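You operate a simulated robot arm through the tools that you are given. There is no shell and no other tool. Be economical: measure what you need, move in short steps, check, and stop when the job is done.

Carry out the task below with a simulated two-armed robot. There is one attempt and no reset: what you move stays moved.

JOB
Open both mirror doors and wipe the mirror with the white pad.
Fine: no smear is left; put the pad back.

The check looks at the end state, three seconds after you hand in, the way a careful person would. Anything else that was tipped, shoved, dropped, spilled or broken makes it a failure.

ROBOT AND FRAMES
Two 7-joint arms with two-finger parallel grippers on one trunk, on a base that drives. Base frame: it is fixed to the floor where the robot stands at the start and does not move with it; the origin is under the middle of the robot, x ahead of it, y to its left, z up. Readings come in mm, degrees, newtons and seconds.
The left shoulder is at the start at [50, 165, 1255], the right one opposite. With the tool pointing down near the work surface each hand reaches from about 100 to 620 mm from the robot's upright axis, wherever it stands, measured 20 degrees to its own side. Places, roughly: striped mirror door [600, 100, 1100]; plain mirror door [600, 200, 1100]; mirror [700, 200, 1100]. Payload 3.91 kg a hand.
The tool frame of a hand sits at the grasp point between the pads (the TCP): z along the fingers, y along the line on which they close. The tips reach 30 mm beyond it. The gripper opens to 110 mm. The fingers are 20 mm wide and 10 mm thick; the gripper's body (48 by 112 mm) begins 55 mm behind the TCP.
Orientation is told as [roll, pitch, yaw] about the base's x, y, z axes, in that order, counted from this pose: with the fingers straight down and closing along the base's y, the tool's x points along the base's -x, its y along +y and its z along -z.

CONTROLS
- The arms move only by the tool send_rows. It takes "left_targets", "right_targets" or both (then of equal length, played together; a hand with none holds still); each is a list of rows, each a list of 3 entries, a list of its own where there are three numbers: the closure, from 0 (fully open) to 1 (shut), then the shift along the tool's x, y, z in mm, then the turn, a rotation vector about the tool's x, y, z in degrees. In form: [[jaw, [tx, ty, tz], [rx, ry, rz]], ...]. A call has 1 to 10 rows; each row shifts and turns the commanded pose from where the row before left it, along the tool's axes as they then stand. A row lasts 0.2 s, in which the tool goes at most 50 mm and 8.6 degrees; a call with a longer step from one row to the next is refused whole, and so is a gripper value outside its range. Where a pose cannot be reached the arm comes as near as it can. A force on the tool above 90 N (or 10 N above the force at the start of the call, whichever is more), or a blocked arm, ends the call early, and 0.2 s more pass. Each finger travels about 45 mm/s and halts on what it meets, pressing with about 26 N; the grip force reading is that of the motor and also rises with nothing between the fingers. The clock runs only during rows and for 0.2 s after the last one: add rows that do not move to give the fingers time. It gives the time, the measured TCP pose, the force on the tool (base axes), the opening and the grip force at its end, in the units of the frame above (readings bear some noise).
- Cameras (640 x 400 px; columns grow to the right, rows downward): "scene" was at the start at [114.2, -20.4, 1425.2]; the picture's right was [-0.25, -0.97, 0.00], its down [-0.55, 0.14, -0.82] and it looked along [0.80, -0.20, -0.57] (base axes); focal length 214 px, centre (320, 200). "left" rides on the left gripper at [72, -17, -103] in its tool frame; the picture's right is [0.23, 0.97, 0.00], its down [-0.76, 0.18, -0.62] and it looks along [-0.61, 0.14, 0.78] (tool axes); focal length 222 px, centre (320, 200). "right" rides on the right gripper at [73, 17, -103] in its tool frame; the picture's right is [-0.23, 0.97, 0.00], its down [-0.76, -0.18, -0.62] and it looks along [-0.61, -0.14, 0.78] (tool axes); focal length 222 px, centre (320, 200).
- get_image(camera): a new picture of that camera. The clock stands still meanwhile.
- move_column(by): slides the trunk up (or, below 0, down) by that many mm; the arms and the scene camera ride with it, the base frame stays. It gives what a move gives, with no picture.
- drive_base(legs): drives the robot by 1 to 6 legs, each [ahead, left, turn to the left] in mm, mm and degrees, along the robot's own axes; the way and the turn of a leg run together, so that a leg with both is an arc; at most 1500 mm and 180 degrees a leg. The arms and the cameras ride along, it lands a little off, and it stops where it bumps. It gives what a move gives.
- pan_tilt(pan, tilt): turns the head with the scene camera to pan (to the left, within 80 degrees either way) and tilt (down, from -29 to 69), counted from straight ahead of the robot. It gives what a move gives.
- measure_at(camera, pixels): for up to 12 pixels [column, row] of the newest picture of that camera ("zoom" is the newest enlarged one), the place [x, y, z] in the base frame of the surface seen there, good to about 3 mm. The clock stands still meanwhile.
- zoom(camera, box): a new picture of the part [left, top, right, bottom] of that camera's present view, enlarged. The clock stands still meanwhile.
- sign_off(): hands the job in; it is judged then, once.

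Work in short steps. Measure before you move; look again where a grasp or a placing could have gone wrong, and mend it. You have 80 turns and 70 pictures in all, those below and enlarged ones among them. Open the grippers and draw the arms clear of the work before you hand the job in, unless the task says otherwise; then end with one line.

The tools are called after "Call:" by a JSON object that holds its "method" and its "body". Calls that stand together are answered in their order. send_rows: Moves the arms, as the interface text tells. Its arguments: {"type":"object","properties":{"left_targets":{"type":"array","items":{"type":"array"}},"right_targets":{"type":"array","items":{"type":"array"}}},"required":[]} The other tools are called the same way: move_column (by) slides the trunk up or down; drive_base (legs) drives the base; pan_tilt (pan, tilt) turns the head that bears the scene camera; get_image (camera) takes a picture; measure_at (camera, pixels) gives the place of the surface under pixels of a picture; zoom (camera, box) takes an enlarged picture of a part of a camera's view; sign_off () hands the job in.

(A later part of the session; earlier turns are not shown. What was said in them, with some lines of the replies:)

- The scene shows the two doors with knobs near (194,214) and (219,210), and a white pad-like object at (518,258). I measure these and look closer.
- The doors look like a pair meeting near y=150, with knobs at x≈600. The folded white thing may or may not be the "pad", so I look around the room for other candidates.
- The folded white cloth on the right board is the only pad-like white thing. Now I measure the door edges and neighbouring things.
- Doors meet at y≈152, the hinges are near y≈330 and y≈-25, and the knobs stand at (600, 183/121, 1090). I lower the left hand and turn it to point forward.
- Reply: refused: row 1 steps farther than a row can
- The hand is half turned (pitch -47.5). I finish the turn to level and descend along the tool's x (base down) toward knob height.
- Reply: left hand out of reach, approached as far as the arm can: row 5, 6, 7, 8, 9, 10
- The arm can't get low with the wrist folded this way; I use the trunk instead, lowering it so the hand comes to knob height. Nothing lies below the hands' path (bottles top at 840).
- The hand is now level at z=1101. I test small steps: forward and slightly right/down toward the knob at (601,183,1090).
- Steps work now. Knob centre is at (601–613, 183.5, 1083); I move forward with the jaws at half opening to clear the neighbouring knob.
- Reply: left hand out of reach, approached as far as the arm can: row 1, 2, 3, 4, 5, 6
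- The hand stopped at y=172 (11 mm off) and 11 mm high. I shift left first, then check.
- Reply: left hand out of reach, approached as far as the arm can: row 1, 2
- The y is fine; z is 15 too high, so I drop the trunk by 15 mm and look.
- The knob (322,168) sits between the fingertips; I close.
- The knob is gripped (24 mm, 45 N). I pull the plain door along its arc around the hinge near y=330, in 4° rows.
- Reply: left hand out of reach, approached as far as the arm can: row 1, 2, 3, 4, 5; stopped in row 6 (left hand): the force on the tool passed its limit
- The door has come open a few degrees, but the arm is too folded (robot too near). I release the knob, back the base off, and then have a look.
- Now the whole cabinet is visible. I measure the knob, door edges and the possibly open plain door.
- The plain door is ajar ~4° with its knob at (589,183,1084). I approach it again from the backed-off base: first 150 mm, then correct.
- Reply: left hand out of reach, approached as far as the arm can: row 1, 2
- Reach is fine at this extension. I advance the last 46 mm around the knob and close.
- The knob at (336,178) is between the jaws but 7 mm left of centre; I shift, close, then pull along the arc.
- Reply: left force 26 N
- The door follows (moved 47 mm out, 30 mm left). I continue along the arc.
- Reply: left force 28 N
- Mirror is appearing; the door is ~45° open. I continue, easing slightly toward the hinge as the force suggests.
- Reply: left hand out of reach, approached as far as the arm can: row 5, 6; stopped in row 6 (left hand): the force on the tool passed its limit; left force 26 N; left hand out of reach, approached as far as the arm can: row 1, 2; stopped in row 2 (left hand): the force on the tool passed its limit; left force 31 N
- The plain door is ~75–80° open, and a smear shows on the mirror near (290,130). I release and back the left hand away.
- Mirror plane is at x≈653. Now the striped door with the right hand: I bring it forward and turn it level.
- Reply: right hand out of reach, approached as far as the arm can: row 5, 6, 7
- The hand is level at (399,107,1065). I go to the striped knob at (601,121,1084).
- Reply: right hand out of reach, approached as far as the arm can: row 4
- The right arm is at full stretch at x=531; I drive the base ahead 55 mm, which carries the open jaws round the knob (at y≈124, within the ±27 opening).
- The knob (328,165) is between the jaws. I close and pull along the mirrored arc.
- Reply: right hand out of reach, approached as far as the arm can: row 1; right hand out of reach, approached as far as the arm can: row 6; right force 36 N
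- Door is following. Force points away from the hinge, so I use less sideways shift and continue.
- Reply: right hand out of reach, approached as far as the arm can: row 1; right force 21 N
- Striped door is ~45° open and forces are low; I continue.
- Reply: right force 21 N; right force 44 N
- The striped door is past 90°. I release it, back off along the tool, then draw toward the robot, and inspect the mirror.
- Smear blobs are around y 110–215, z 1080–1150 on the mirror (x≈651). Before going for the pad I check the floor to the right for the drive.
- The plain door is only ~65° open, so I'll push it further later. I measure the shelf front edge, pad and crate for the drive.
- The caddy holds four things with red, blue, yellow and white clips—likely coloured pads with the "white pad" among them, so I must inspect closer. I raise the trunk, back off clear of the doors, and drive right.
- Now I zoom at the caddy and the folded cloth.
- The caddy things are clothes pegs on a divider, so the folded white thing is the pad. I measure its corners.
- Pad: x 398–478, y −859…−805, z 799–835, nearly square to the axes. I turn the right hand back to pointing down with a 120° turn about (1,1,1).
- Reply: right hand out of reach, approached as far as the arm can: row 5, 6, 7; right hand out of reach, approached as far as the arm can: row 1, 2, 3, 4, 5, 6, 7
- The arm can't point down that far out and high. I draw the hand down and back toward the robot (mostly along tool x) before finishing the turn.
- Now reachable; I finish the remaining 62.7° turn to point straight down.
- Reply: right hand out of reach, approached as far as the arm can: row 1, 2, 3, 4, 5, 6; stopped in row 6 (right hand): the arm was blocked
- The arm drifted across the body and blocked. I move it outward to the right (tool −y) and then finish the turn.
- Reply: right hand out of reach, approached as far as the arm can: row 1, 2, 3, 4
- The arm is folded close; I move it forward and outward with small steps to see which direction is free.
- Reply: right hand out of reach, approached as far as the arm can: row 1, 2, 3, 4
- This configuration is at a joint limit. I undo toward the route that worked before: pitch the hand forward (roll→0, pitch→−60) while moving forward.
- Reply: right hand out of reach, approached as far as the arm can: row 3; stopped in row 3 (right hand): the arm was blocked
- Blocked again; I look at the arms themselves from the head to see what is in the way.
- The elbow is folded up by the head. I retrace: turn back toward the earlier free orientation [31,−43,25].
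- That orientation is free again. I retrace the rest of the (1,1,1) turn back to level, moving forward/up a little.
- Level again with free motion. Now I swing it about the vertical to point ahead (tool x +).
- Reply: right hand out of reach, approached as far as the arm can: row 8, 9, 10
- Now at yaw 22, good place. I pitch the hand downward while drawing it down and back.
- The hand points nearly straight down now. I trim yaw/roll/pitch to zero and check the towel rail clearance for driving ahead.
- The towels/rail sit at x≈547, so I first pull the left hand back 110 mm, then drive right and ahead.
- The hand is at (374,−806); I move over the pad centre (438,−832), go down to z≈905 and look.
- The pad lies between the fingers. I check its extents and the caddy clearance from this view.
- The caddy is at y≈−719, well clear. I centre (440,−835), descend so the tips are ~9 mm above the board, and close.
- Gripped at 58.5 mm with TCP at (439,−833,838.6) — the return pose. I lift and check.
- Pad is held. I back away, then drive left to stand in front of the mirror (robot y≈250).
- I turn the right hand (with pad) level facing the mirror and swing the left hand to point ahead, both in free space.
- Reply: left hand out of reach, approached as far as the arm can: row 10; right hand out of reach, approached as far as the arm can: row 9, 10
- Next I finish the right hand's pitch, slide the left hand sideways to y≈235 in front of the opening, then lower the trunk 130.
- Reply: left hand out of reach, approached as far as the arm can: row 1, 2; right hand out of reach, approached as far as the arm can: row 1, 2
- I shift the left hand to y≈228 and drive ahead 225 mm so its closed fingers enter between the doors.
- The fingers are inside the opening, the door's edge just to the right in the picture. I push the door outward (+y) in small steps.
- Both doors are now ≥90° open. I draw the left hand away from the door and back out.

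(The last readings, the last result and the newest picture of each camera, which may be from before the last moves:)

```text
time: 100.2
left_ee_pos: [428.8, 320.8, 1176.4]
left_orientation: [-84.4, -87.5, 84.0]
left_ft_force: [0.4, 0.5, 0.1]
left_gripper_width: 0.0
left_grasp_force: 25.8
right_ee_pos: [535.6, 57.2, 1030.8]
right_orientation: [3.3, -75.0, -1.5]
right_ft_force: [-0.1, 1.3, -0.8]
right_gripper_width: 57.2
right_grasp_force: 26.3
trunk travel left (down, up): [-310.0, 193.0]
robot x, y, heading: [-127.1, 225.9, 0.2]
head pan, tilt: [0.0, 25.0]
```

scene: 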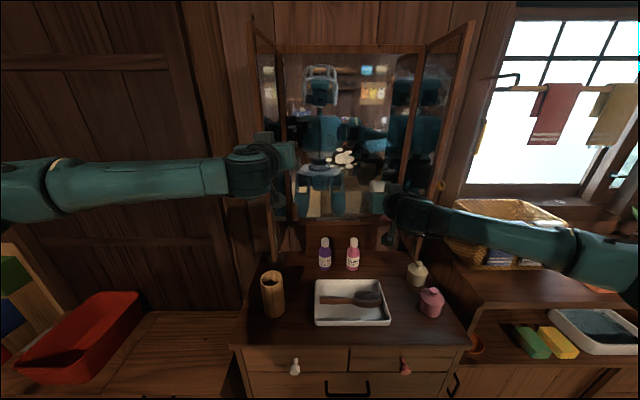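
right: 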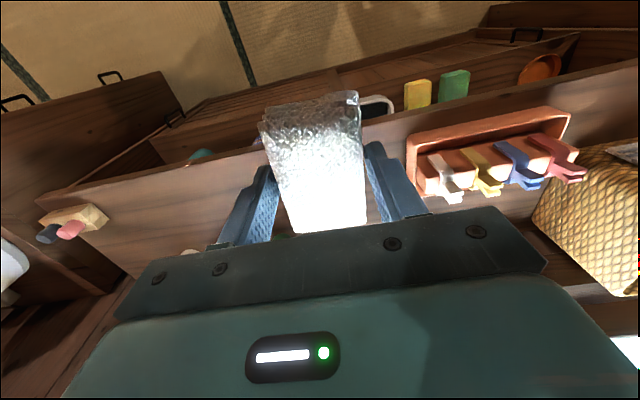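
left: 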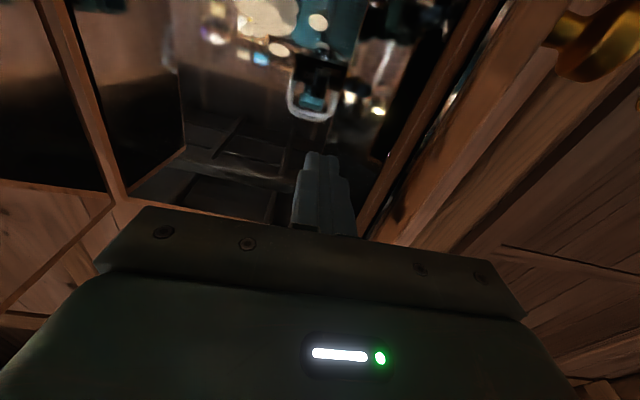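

Left fingers are out; I move the left hand well left, and bring the right hand level in front of the smear at (≈545,125,1108).

Call:
{"method": "send_rows", "body": {"left_targets": [[1, [0, 0, -20], [0, 0, 0]], [1, [0, 25, -10], [0, 0, 0]], [1, [0, 35, 0], [0, 0, 0]], [1, [0, 35, 0], [0, 0, 0]], [1, [0, 35, 0], [0, 0, 0]], [1, [0, 0, 0], [0, 0, 0]]], "right_targets": [[1, [-10, 10, -10], [0, -7.5, 0]], [1, [-15, 12, -5], [0, -7.5, 0]], [1, [-18, 15, 0], [0, 0, 0]], [1, [-18, 15, 0], [0, 0, 0]], [1, [-18, 15, 0], [0, 0, 0]], [1, [0, 0, 0], [0, 0, 0]]]}}

Call:
{"method": "get_image", "body": {"camera": "right"}}

```text
time: 101.5
left_ee_pos: [398.4, 449.2, 1167.9]
left_orientation: [-85.3, -87.6, 84.8]
left_ft_force: [0.0, -0.4, 0.4]
left_gripper_width: 0.0
left_grasp_force: 26.2
right_ee_pos: [549.4, 101.0, 1084.6]
right_orientation: [3.2, -74.9, -1.5]
right_ft_force: [-0.3, -0.3, -0.5]
right_gripper_width: 57.3
right_grasp_force: 26.2
right hand out of reach, approached as far as the arm can: row 1, 2
trunk travel left (down, up): [-310.0, 193.0]
robot x, y, heading: [-126.5, 228.7, 0.3]
head pan, tilt: [0.0, 25.0]
```

```text
20 pictures are left
```

right: 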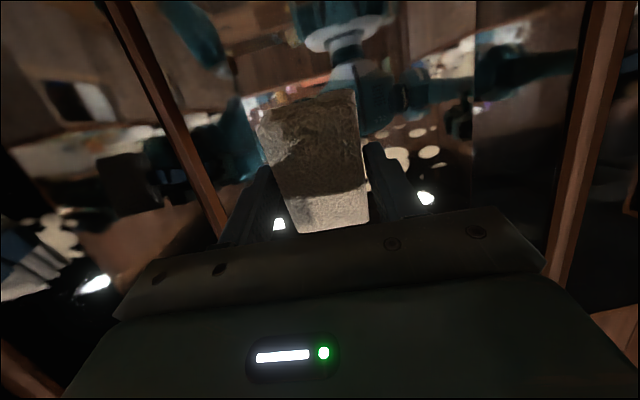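

The pitch stays at −75 because the arm is stretched. I pull the hand back 85 mm and finish levelling, then will drive closer.

Call:
{"method": "send_rows", "body": {"right_targets": [[1, [0, 0, -30], [0, 0, 0]], [1, [0, 0, -30], [0, 0, 0]], [1, [0, 0, -25], [0, 0, 0]], [1, [0, 0, 0], [0, -7.5, 0]], [1, [0, 0, 0], [0, -7.5, 0]], [1, [0, 0, 0], [0, 0, 0]]]}}

```text
time: 103.0
left_ee_pos: [398.2, 450.4, 1167.8]
left_orientation: [-85.0, -87.5, 84.5]
left_ft_force: [0.3, 0.2, 0.2]
left_gripper_width: 0.2
left_grasp_force: 26.1
right_ee_pos: [468.1, 99.2, 1105.4]
right_orientation: [6.5, -82.5, -4.7]
right_ft_force: [0.2, -0.6, -0.9]
right_gripper_width: 57.1
right_grasp_force: 25.9
right hand out of reach, approached as far as the arm can: row 5
trunk travel left (down, up): [-310.0, 193.0]
robot x, y, heading: [-131.0, 227.1, 0.2]
head pan, tilt: [0.0, 25.0]
```

Level poses worked earlier with the hand above the shoulder, so I lower the trunk 70 mm and raise the hand by as much while levelling.

Call:
{"method": "move_column", "body": {"by": -70}}

Call:
{"method": "send_rows", "body": {"right_targets": [[1, [-25, 6, 0], [0, 0, 0]], [1, [-25, 6, 0], [0, 0, 0]], [1, [-22, 6, 0], [0, 0, 0]], [1, [0, 0, 0], [0, -4, 0]], [1, [0, 0, 0], [0, -3.5, 0]], [1, [0, 0, 0], [0, 0, 0]]]}}

```text
time: 104.0
left_ee_pos: [397.4, 449.2, 1098.8]
left_orientation: [-85.3, -87.5, 84.9]
left_ft_force: [-0.2, 0.1, 0.5]
left_gripper_width: 0.1
left_grasp_force: 25.8
right_ee_pos: [467.5, 98.3, 1036.8]
right_orientation: [6.4, -82.5, -4.6]
right_ft_force: [0.5, 0.3, 0.0]
right_gripper_width: 57.3
right_grasp_force: 26.0
trunk travel left (down, up): [-240.0, 263.0]
robot x, y, heading: [-130.5, 232.7, 0.2]
head pan, tilt: [0.0, 25.0]
```

```text
time: 105.4
left_ee_pos: [397.5, 450.5, 1098.3]
left_orientation: [-84.9, -87.5, 84.4]
left_ft_force: [0.0, -0.8, -0.1]
left_gripper_width: 0.0
left_grasp_force: 26.2
right_ee_pos: [475.6, 115.4, 1107.5]
right_orientation: [93.4, -89.0, -91.7]
right_ft_force: [0.2, -0.5, -1.2]
right_gripper_width: 57.1
right_grasp_force: 26.2
trunk travel left (down, up): [-240.0, 263.0]
robot x, y, heading: [-128.2, 229.6, 0.3]
head pan, tilt: [0.0, 25.0]
```

Level at (476,115,1107). I drive ahead 100 mm, which leaves ~35 mm to the mirror.

Call:
{"method": "drive_base", "body": {"legs": [[100, 0, 0]]}}

Call:
{"method": "get_image", "body": {"camera": "right"}}

```text
time: 106.6
left_ee_pos: [495.3, 451.0, 1098.3]
left_orientation: [-84.3, -87.5, 83.9]
left_ft_force: [0.1, -0.3, -0.7]
left_gripper_width: 0.1
left_grasp_force: 26.0
right_ee_pos: [572.9, 117.9, 1108.2]
right_orientation: [88.2, -89.2, -86.5]
right_ft_force: [0.4, 0.6, -0.1]
right_gripper_width: 57.4
right_grasp_force: 26.0
trunk travel left (down, up): [-240.0, 263.0]
robot x, y, heading: [-33.0, 226.0, 0.1]
head pan, tilt: [0.0, 25.0]
```

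```text
19 pictures are left
```

right: 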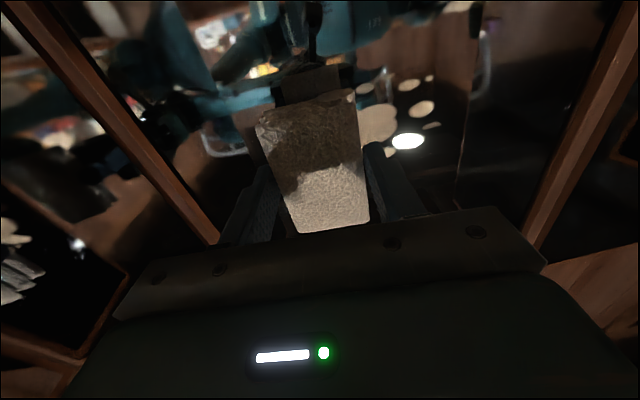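

The smear is beside the pad. I approach the mirror gently and watch the force.

Call:
{"method": "send_rows", "body": {"right_targets": [[1, [0, 0, 8], [0, 0, 0]], [1, [0, 0, 8], [0, 0, 0]], [1, [0, 0, 6], [0, 0, 0]], [1, [0, 0, 5], [0, 0, 0]], [1, [0, 0, 5], [0, 0, 0]], [1, [0, 0, 4], [0, 0, 0]], [1, [0, 0, 0], [0, 0, 0]]]}}

```text
time: 108.2
left_ee_pos: [493.8, 450.9, 1099.7]
left_orientation: [-84.9, -87.5, 84.6]
left_ft_force: [0.1, -0.2, -1.1]
left_gripper_width: 0.0
left_grasp_force: 25.9
right_ee_pos: [607.0, 118.2, 1107.8]
right_orientation: [89.6, -89.3, -87.8]
right_ft_force: [-0.4, 0.1, -0.9]
right_gripper_width: 57.3
right_grasp_force: 26.1
trunk travel left (down, up): [-240.0, 263.0]
robot x, y, heading: [-30.8, 230.2, 0.3]
head pan, tilt: [0.0, 25.0]
```

No contact yet at x=607; I go on a few mm.

Call:
{"method": "send_rows", "body": {"right_targets": [[1, [0, 0, 2], [0, 0, 0]], [1, [0, 0, 2], [0, 0, 0]], [1, [0, 0, 2], [0, 0, 0]], [1, [0, 0, 2], [0, 0, 0]], [1, [0, 0, 0], [0, 0, 0]]]}}

```text
time: 109.4
left_ee_pos: [492.0, 449.7, 1099.0]
left_orientation: [-88.8, -87.6, 88.3]
left_ft_force: [0.8, 0.4, 1.1]
left_gripper_width: 0.0
left_grasp_force: 26.4
right_ee_pos: [612.5, 118.5, 1108.7]
right_orientation: [92.0, -89.2, -90.1]
right_ft_force: [-28.3, -2.7, -8.7]
right_gripper_width: 57.5
right_grasp_force: 25.9
trunk travel left (down, up): [-240.0, 263.0]
robot x, y, heading: [-33.7, 231.1, 0.3]
head pan, tilt: [0.0, 25.0]
```

Contact with 28 N. I sweep left across the smear (y 118→215).

Call:
{"method": "send_rows", "body": {"right_targets": [[1, [0, 10, 0.3], [0, 0, 0]], [1, [0, 10, 0.3], [0, 0, 0]], [1, [0, 10, 0.3], [0, 0, 0]], [1, [0, 10, 0.3], [0, 0, 0]], [1, [0, 10, 0.3], [0, 0, 0]], [1, [0, 10, 0.3], [0, 0, 0]], [1, [0, 10, 0.3], [0, 0, 0]], [1, [0, 10, 0.3], [0, 0, 0]], [1, [0, 10, 0.3], [0, 0, 0]], [1, [0, 7, 0], [0, 0, 0]]]}}

Call:
{"method": "get_image", "body": {"camera": "scene"}}

```text
time: 111.6
left_ee_pos: [492.3, 450.3, 1100.5]
left_orientation: [-87.9, -87.6, 87.5]
left_ft_force: [0.0, -0.8, -0.1]
left_gripper_width: 0.0
left_grasp_force: 25.8
right_ee_pos: [614.0, 215.2, 1109.1]
right_orientation: [98.3, -89.1, -96.6]
right_ft_force: [-15.7, -7.4, 0.0]
right_gripper_width: 57.3
right_grasp_force: 26.0
trunk travel left (down, up): [-240.0, 263.0]
robot x, y, heading: [-35.3, 229.9, 0.1]
head pan, tilt: [0.0, 25.0]
```

```text
18 pictures are left
```

scene: 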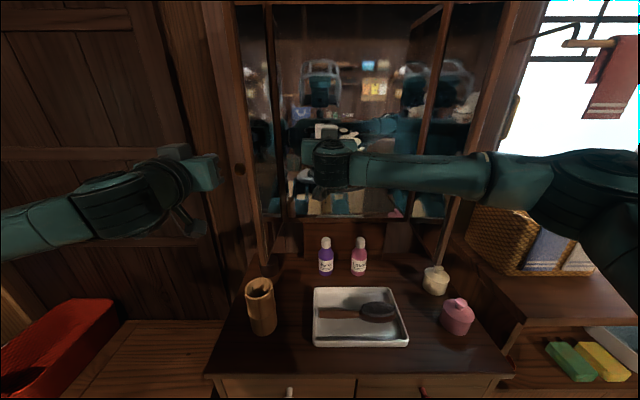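

Some white still shows near (330,132), maybe a reflection; I sweep back 16 mm higher with a bit more press.

Call:
{"method": "send_rows", "body": {"right_targets": [[1, [-8, 0, 1], [0, 0, 0]], [1, [-8, 0, 1], [0, 0, 0]], [1, [0, -12, 0], [0, 0, 0]], [1, [0, -14, -0.4], [0, 0, 0]], [1, [0, -14, -0.4], [0, 0, 0]], [1, [0, -14, -0.4], [0, 0, 0]], [1, [0, -14, -0.4], [0, 0, 0]], [1, [0, -14, -0.4], [0, 0, 0]], [1, [0, -14, -0.4], [0, 0, 0]], [1, [0, -12, 0], [0, 0, 0]]]}}

Call:
{"method": "zoom", "body": {"camera": "scene", "box": [220, 0, 520, 230]}}

```text
time: 113.8
left_ee_pos: [491.0, 450.4, 1099.5]
left_orientation: [-88.7, -87.6, 88.3]
left_ft_force: [0.0, 1.0, -0.6]
left_gripper_width: 0.1
left_grasp_force: 26.3
right_ee_pos: [616.6, 108.1, 1125.8]
right_orientation: [103.2, -89.2, -101.3]
right_ft_force: [-20.5, 7.2, -0.6]
right_gripper_width: 57.5
right_grasp_force: 25.9
trunk travel left (down, up): [-240.0, 263.0]
robot x, y, heading: [-31.0, 227.8, 0.4]
head pan, tilt: [0.0, 25.0]
```

```text
1.74 times, centred on (370, 115) of scene
```

zoom: 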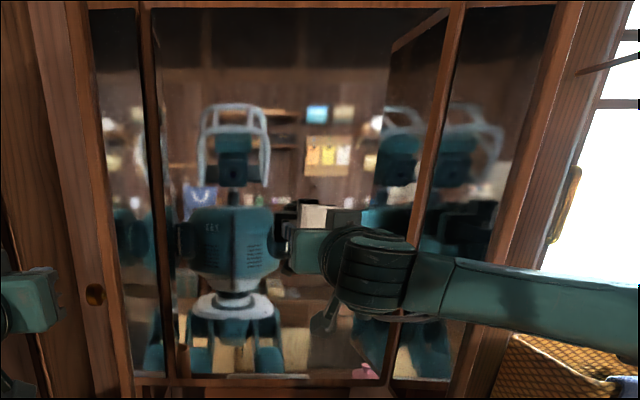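

The visible part looks clean. One more sweep lower (z≈1095) for margin, leftwards, then I'll draw off and inspect.

Call:
{"method": "send_rows", "body": {"right_targets": [[1, [15, 0, 0], [0, 0, 0]], [1, [15, 0, 0], [0, 0, 0]], [1, [0, 14, 0.4], [0, 0, 0]], [1, [0, 14, 0.4], [0, 0, 0]], [1, [0, 14, 0.4], [0, 0, 0]], [1, [0, 14, 0.4], [0, 0, 0]], [1, [0, 14, 0.4], [0, 0, 0]], [1, [0, 14, 0.4], [0, 0, 0]], [1, [0, 14, 0.4], [0, 0, 0]], [1, [0, 8, 0], [0, 0, 0]]]}}

Call:
{"method": "send_rows", "body": {"right_targets": [[1, [0, -10, -10], [0, 0, 0]], [1, [0, -20, -20], [0, 0, 0]], [1, [0, -20, -20], [0, 0, 0]], [1, [0, -20, -20], [0, 0, 0]], [1, [0, -20, -20], [0, 0, 0]], [1, [0, 0, 0], [0, 0, 0]]]}}

Call:
{"method": "get_image", "body": {"camera": "right"}}

Call:
{"method": "zoom", "body": {"camera": "scene", "box": [220, 0, 520, 230]}}

```text
time: 116.0
left_ee_pos: [492.3, 449.8, 1100.0]
left_orientation: [-88.7, -87.6, 88.3]
left_ft_force: [-0.3, 0.7, 0.0]
left_gripper_width: 0.0
left_grasp_force: 26.1
right_ee_pos: [615.0, 212.2, 1095.8]
right_orientation: [101.4, -89.1, -99.5]
right_ft_force: [-21.3, -9.2, 0.0]
right_gripper_width: 57.3
right_grasp_force: 25.4
trunk travel left (down, up): [-240.0, 263.0]
robot x, y, heading: [-31.6, 226.9, 0.3]
head pan, tilt: [0.0, 25.0]
```

```text
time: 117.4
left_ee_pos: [494.2, 450.9, 1099.1]
left_orientation: [-84.8, -87.4, 84.5]
left_ft_force: [0.1, 0.7, 0.0]
left_gripper_width: 0.0
left_grasp_force: 25.5
right_ee_pos: [531.9, 119.8, 1094.9]
right_orientation: [91.3, -89.2, -89.5]
right_ft_force: [0.2, -0.5, -0.7]
right_gripper_width: 57.6
right_grasp_force: 26.4
trunk travel left (down, up): [-240.0, 263.0]
robot x, y, heading: [-33.2, 226.8, 0.2]
head pan, tilt: [0.0, 25.0]
```

```text
16 pictures are left
```

right: 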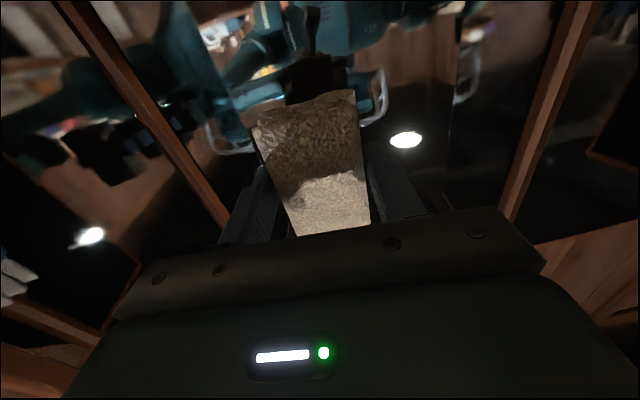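

```text
1.74 times, centred on (370, 115) of scene
```

zoom: 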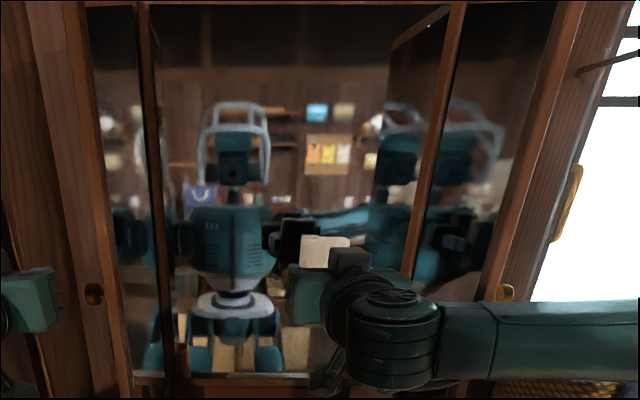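

The mirror looks clean (the bright spot at (405,140) is a lamp reflection). I back off, raise the trunk and inspect it unobstructed.

Call:
{"method": "drive_base", "body": {"legs": [[-325, 0, 0]]}}

Call:
{"method": "move_column", "body": {"by": 200}}

Call:
{"method": "zoom", "body": {"camera": "scene", "box": [240, 60, 440, 260]}}

```text
time: 119.5
left_ee_pos: [173.5, 450.5, 1099.4]
left_orientation: [-85.2, -87.5, 85.0]
left_ft_force: [-0.4, 0.5, 0.7]
left_gripper_width: 0.0
left_grasp_force: 25.8
right_ee_pos: [213.1, 120.0, 1093.4]
right_orientation: [90.6, -89.3, -88.8]
right_ft_force: [-0.8, 0.1, -0.5]
right_gripper_width: 57.1
right_grasp_force: 26.0
trunk travel left (down, up): [-240.0, 263.0]
robot x, y, heading: [-351.8, 225.8, 0.5]
head pan, tilt: [0.0, 25.0]
```

```text
time: 121.7
left_ee_pos: [175.6, 449.4, 1298.3]
left_orientation: [-84.7, -87.4, 84.4]
left_ft_force: [0.2, 1.0, 0.9]
left_gripper_width: 0.0
left_grasp_force: 26.3
right_ee_pos: [212.4, 119.2, 1294.6]
right_orientation: [88.7, -89.1, -86.9]
right_ft_force: [0.0, 1.0, -0.2]
right_gripper_width: 57.2
right_grasp_force: 25.8
trunk travel left (down, up): [-440.0, 63.0]
robot x, y, heading: [-356.2, 227.0, 0.2]
head pan, tilt: [0.0, 25.0]
```

```text
2.00 times, centred on (340, 160) of scene
```

zoom: 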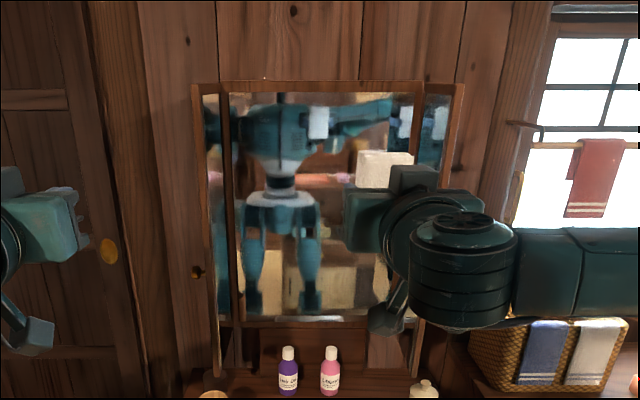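

Most of the mirror is visible and clean. I pitch the right hand down again with the pad while lowering it.

Call:
{"method": "send_rows", "body": {"right_targets": [[1, [20, 0, 0], [0, 8.5, 0]], [1, [20, 0, 0], [0, 8.5, 0]], [1, [22, -5, 0], [0, 8.5, 0]], [1, [24, -5, 5], [0, 8.5, 0]], [1, [24, -5, 8], [0, 8.5, 0]], [1, [20, -5, 14], [0, 8.5, 0]], [1, [15, -10, 18], [0, 8.5, 0]], [1, [10, -10, 25], [0, 8.5, 0]], [1, [5, -10, 30], [0, 8.5, 0]], [1, [0, 0, 30], [0, 8.5, 0]]]}}

Call:
{"method": "zoom", "body": {"camera": "scene", "box": [240, 60, 440, 260]}}

```text
time: 123.9
left_ee_pos: [175.6, 449.6, 1297.1]
left_orientation: [-84.0, -87.5, 83.7]
left_ft_force: [0.6, -0.1, 0.2]
left_gripper_width: 0.2
left_grasp_force: 26.2
right_ee_pos: [205.5, 72.8, 1050.1]
right_orientation: [0.8, -4.8, 1.9]
right_ft_force: [1.4, -0.1, -0.4]
right_gripper_width: 57.5
right_grasp_force: 26.0
trunk travel left (down, up): [-440.0, 63.0]
robot x, y, heading: [-352.4, 228.0, 0.1]
head pan, tilt: [0.0, 25.0]
```

```text
2.00 times, centred on (340, 160) of scene
```

zoom: 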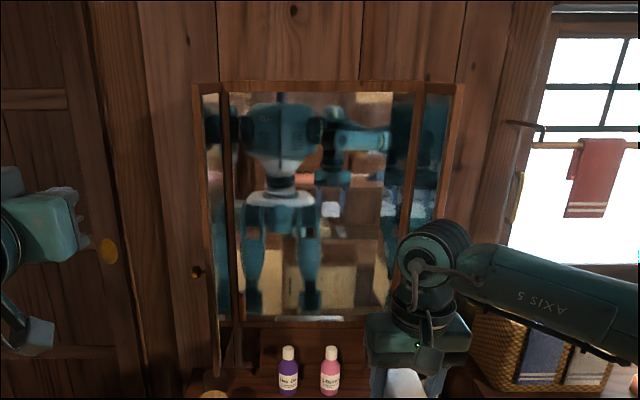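

A pale patch shows at (330,210); I check where on the mirror it lies and enlarge it.

Call:
{"method": "measure_at", "body": {"camera": "zoom", "pixels": [[330, 210], [330, 190], [300, 200], [350, 230]]}}

Call:
{"method": "zoom", "body": {"camera": "scene", "box": [350, 130, 450, 200]}}

Call:
{"method": "zoom", "body": {"camera": "scene", "box": [345, 130, 395, 195]}}

```text
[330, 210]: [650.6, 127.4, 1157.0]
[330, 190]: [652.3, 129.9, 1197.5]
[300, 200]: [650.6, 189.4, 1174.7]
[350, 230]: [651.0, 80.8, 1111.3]
```

```text
5.71 times, centred on (400, 165) of scene
```

zoom: 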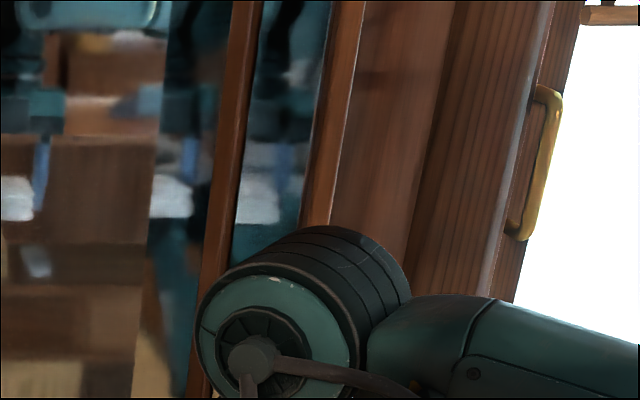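

```text
6.15 times, centred on (370, 162) of scene
```

zoom: 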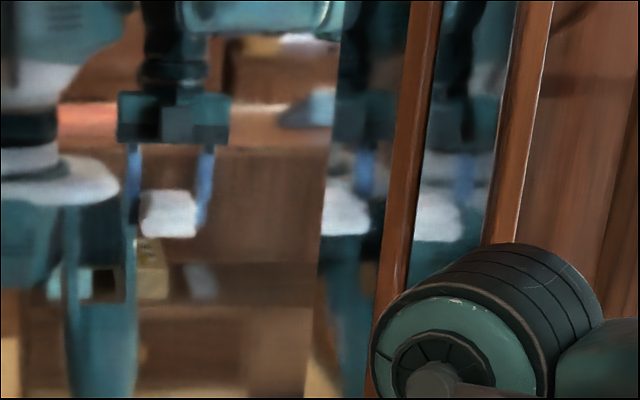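

That's just the pad's reflection in the gripper: the mirror is clean. I trim the hand's tilt and drive back to the pad's place.

Call:
{"method": "send_rows", "body": {"right_targets": [[1, [0, 0, 0], [0.4, 5.2, 1.4]], [1, [0, 0, 0], [0, 0, 0]]]}}

Call:
{"method": "drive_base", "body": {"legs": [[0, -878, -0.5], [190, 0, 0]]}}

```text
time: 124.5
left_ee_pos: [175.3, 450.9, 1299.6]
left_orientation: [-85.3, -87.5, 85.0]
left_ft_force: [0.2, -0.6, 0.0]
left_gripper_width: 0.0
left_grasp_force: 26.4
right_ee_pos: [205.0, 70.9, 1052.1]
right_orientation: [0.5, 0.3, 0.5]
right_ft_force: [-1.2, 0.4, -0.8]
right_gripper_width: 57.4
right_grasp_force: 25.8
trunk travel left (down, up): [-440.0, 63.0]
robot x, y, heading: [-352.0, 226.0, 0.4]
head pan, tilt: [0.0, 25.0]
```

```text
time: 130.2
left_ee_pos: [369.0, -425.0, 1298.4]
left_orientation: [-83.9, -87.5, 83.4]
left_ft_force: [0.5, -0.3, 0.1]
left_gripper_width: 0.0
left_grasp_force: 25.7
right_ee_pos: [398.6, -803.5, 1051.1]
right_orientation: [0.4, 0.3, 0.3]
right_ft_force: [-0.3, 0.6, 0.1]
right_gripper_width: 57.6
right_grasp_force: 26.0
trunk travel left (down, up): [-440.0, 63.0]
robot x, y, heading: [-159.8, -645.3, 0.2]
head pan, tilt: [0.0, 25.0]
```

I move above the original spot (439,−833) and descend to z≈870.

Call:
{"method": "send_rows", "body": {"right_targets": [[1, [-20, -15, 0], [0, 0, 0]], [1, [-20.5, -14.5, 20], [0, 0, 0]], [1, [0, 0, 40], [0, 0, 0]], [1, [0, 0, 40], [0, 0, 0]], [1, [0, 0, 40], [0, 0, 0]], [1, [0, 0, 30], [0, 0, 0]], [1, [0, 0, 10], [0, 0, 0]], [1, [0, 0, 0], [0, 0, 0]]]}}

Call:
{"method": "get_image", "body": {"camera": "right"}}

```text
time: 132.1
left_ee_pos: [367.5, -426.0, 1298.4]
left_orientation: [-85.1, -87.6, 84.6]
left_ft_force: [-0.1, -0.6, 0.2]
left_gripper_width: 0.2
left_grasp_force: 26.1
right_ee_pos: [437.2, -832.3, 870.4]
right_orientation: [0.4, 0.1, 0.4]
right_ft_force: [-0.2, 0.6, -0.1]
right_gripper_width: 57.1
right_grasp_force: 26.1
trunk travel left (down, up): [-440.0, 63.0]
robot x, y, heading: [-160.9, -645.1, 0.1]
head pan, tilt: [0.0, 25.0]
```

```text
10 pictures are left
```

right: 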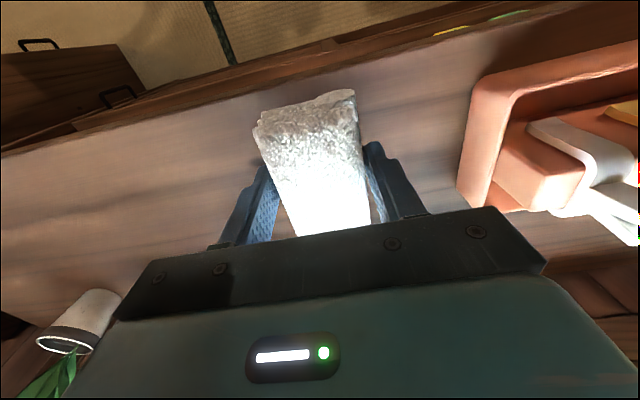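

The place is free. I set it down slowly.

Call:
{"method": "send_rows", "body": {"right_targets": [[1, [-1, 0, 12], [0, 0, 0]], [1, [0, 0, 10], [0, 0, 0]], [1, [0, 0, 5], [0, 0, 0]], [1, [0, 0, 3], [0, 0, 0]], [1, [0, 0, 1.5], [0, 0, 0]], [1, [0, 0, 0], [0, 0, 0]]]}}

```text
time: 133.4
left_ee_pos: [366.8, -425.1, 1299.4]
left_orientation: [-85.1, -87.6, 84.6]
left_ft_force: [0.0, -0.1, -0.5]
left_gripper_width: 0.0
left_grasp_force: 25.8
right_ee_pos: [438.5, -831.0, 839.6]
right_orientation: [0.5, 0.2, 0.4]
right_ft_force: [0.3, -0.3, 0.1]
right_gripper_width: 57.0
right_grasp_force: 26.3
trunk travel left (down, up): [-440.0, 63.0]
robot x, y, heading: [-162.8, -649.2, 0.0]
head pan, tilt: [0.0, 25.0]
```

No contact yet; I lower in 1.5 mm steps until the force rises.

Call:
{"method": "send_rows", "body": {"right_targets": [[1, [0, 0, 1.5], [0, 0, 0]], [1, [0, 0, 1.5], [0, 0, 0]], [1, [0, 0, 0], [0, 0, 0]]]}}

```text
time: 134.2
left_ee_pos: [367.1, -425.5, 1298.0]
left_orientation: [-85.2, -87.4, 84.7]
left_ft_force: [-0.7, 0.5, -0.5]
left_gripper_width: 0.2
left_grasp_force: 25.6
right_ee_pos: [437.8, -830.4, 836.1]
right_orientation: [0.5, 0.2, 0.4]
right_ft_force: [0.2, 0.6, -0.9]
right_gripper_width: 57.1
right_grasp_force: 25.6
trunk travel left (down, up): [-440.0, 63.0]
robot x, y, heading: [-162.4, -646.1, 0.1]
head pan, tilt: [0.0, 25.0]
```

Call:
{"method": "send_rows", "body": {"right_targets": [[1, [0, 0, 1.2], [0, 0, 0]], [1, [0, 0, 1.2], [0, 0, 0]], [1, [0, 0, 0], [0, 0, 0]]]}}

```text
time: 135.1
left_ee_pos: [366.4, -426.5, 1299.5]
left_orientation: [-86.2, -87.6, 85.7]
left_ft_force: [-0.3, 0.7, 0.6]
left_gripper_width: 0.0
left_grasp_force: 26.1
right_ee_pos: [438.5, -831.5, 835.9]
right_orientation: [0.4, 0.1, 0.3]
right_ft_force: [0.2, -0.4, 6.9]
right_gripper_width: 57.1
right_grasp_force: 26.1
trunk travel left (down, up): [-440.0, 63.0]
robot x, y, heading: [-160.4, -647.3, 0.2]
head pan, tilt: [0.0, 25.0]
```

The pad rests on the board (7 N). I open, wait, and rise straight up.

Call:
{"method": "send_rows", "body": {"right_targets": [[0.4, [0, 0, 0], [0, 0, 0]], [0.2, [0, 0, 0], [0, 0, 0]], [0.2, [0, 0, 0], [0, 0, 0]], [0.2, [0, 0, 0], [0, 0, 0]], [0.2, [0, 0, -20], [0, 0, 0]], [0.2, [0, 0, -40], [0, 0, 0]], [0.2, [0, 0, -45], [0, 0, 0]], [0.2, [0, 0, -45], [0, 0, 0]], [0.2, [30, 0, -40], [0, 0, 0]], [0.2, [0, 0, 0], [0, 0, 0]]]}}

Call:
{"method": "get_image", "body": {"camera": "right"}}

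```text
time: 137.2
left_ee_pos: [367.8, -425.0, 1298.2]
left_orientation: [-84.4, -87.4, 83.9]
left_ft_force: [-0.3, -0.3, -0.2]
left_gripper_width: 0.0
left_grasp_force: 26.0
right_ee_pos: [409.0, -832.4, 1025.7]
right_orientation: [0.5, 0.3, 0.3]
right_ft_force: [0.1, 0.2, 0.1]
right_gripper_width: 87.6
right_grasp_force: 0.0
trunk travel left (down, up): [-440.0, 63.0]
robot x, y, heading: [-160.2, -645.6, 0.2]
head pan, tilt: [0.0, 25.0]
```

```text
9 pictures are left
```

right: 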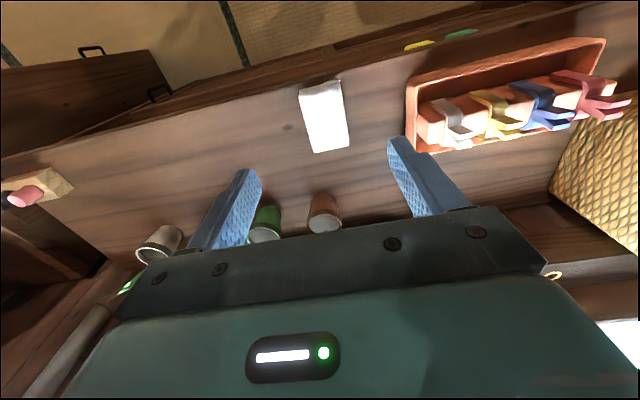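

The pad is back in place. I open the left gripper, back the robot off, and take a last overall look at the doors and mirror.

Call:
{"method": "send_rows", "body": {"left_targets": [[0.5, [0, 0, 0], [0, 0, 0]], [0, [0, 0, 0], [0, 0, 0]], [0, [0, 0, 0], [0, 0, 0]], [0, [0, 0, 0], [0, 0, 0]], [0, [0, 0, 0], [0, 0, 0]]]}}

Call:
{"method": "drive_base", "body": {"legs": [[-200, 0, 0]]}}

Call:
{"method": "pan_tilt", "body": {"pan": 25, "tilt": 30}}

Call:
{"method": "get_image", "body": {"camera": "scene"}}

```text
time: 138.4
left_ee_pos: [366.5, -426.1, 1298.7]
left_orientation: [-85.1, -87.5, 84.7]
left_ft_force: [-0.6, -0.9, 0.4]
left_gripper_width: 103.4
left_grasp_force: 0.0
right_ee_pos: [408.6, -832.7, 1024.9]
right_orientation: [0.5, 0.2, 0.2]
right_ft_force: [0.3, 0.1, 0.6]
right_gripper_width: 88.0
right_grasp_force: 0.0
trunk travel left (down, up): [-440.0, 63.0]
robot x, y, heading: [-158.1, -647.5, -0.2]
head pan, tilt: [0.0, 25.0]
```

```text
time: 140.1
left_ee_pos: [165.1, -424.7, 1299.8]
left_orientation: [-86.0, -87.5, 85.7]
left_ft_force: [-0.5, -0.2, -0.1]
left_gripper_width: 110.0
left_grasp_force: 0.2
right_ee_pos: [207.1, -832.7, 1025.2]
right_orientation: [0.5, 0.2, 0.5]
right_ft_force: [-0.9, 0.1, 0.1]
right_gripper_width: 88.3
right_grasp_force: 0.0
trunk travel left (down, up): [-440.0, 63.0]
robot x, y, heading: [-362.5, -648.9, 0.3]
head pan, tilt: [0.0, 25.0]
```

```text
time: 140.9
left_ee_pos: [165.5, -425.4, 1298.6]
left_orientation: [-85.1, -87.5, 84.8]
left_ft_force: [0.2, -0.5, -0.2]
left_gripper_width: 110.3
left_grasp_force: 0.1
right_ee_pos: [208.1, -832.3, 1024.6]
right_orientation: [0.6, 0.3, 0.4]
right_ft_force: [-0.8, -0.3, -0.8]
right_gripper_width: 88.1
right_grasp_force: 0.0
trunk travel left (down, up): [-440.0, 63.0]
robot x, y, heading: [-359.9, -648.8, 0.1]
head pan, tilt: [25.0, 30.0]
```

```text
8 pictures are left
5 turns are left
```

scene: 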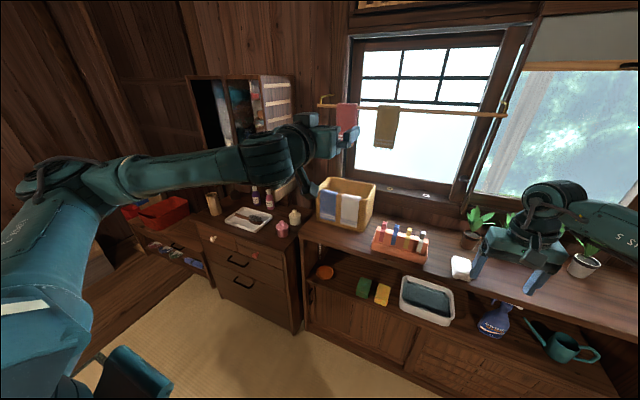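

Both doors stand open, everything else is in place, the pad is back on its board, and the arms are clear. I hand in.

Call:
{"method": "sign_off", "body": {}}

```text
The job is handed in.
```

Both mirror doors are open, the smear is wiped off the mirror, and the white pad is back where it was on the shelf. I saw nothing else moved or knocked over.
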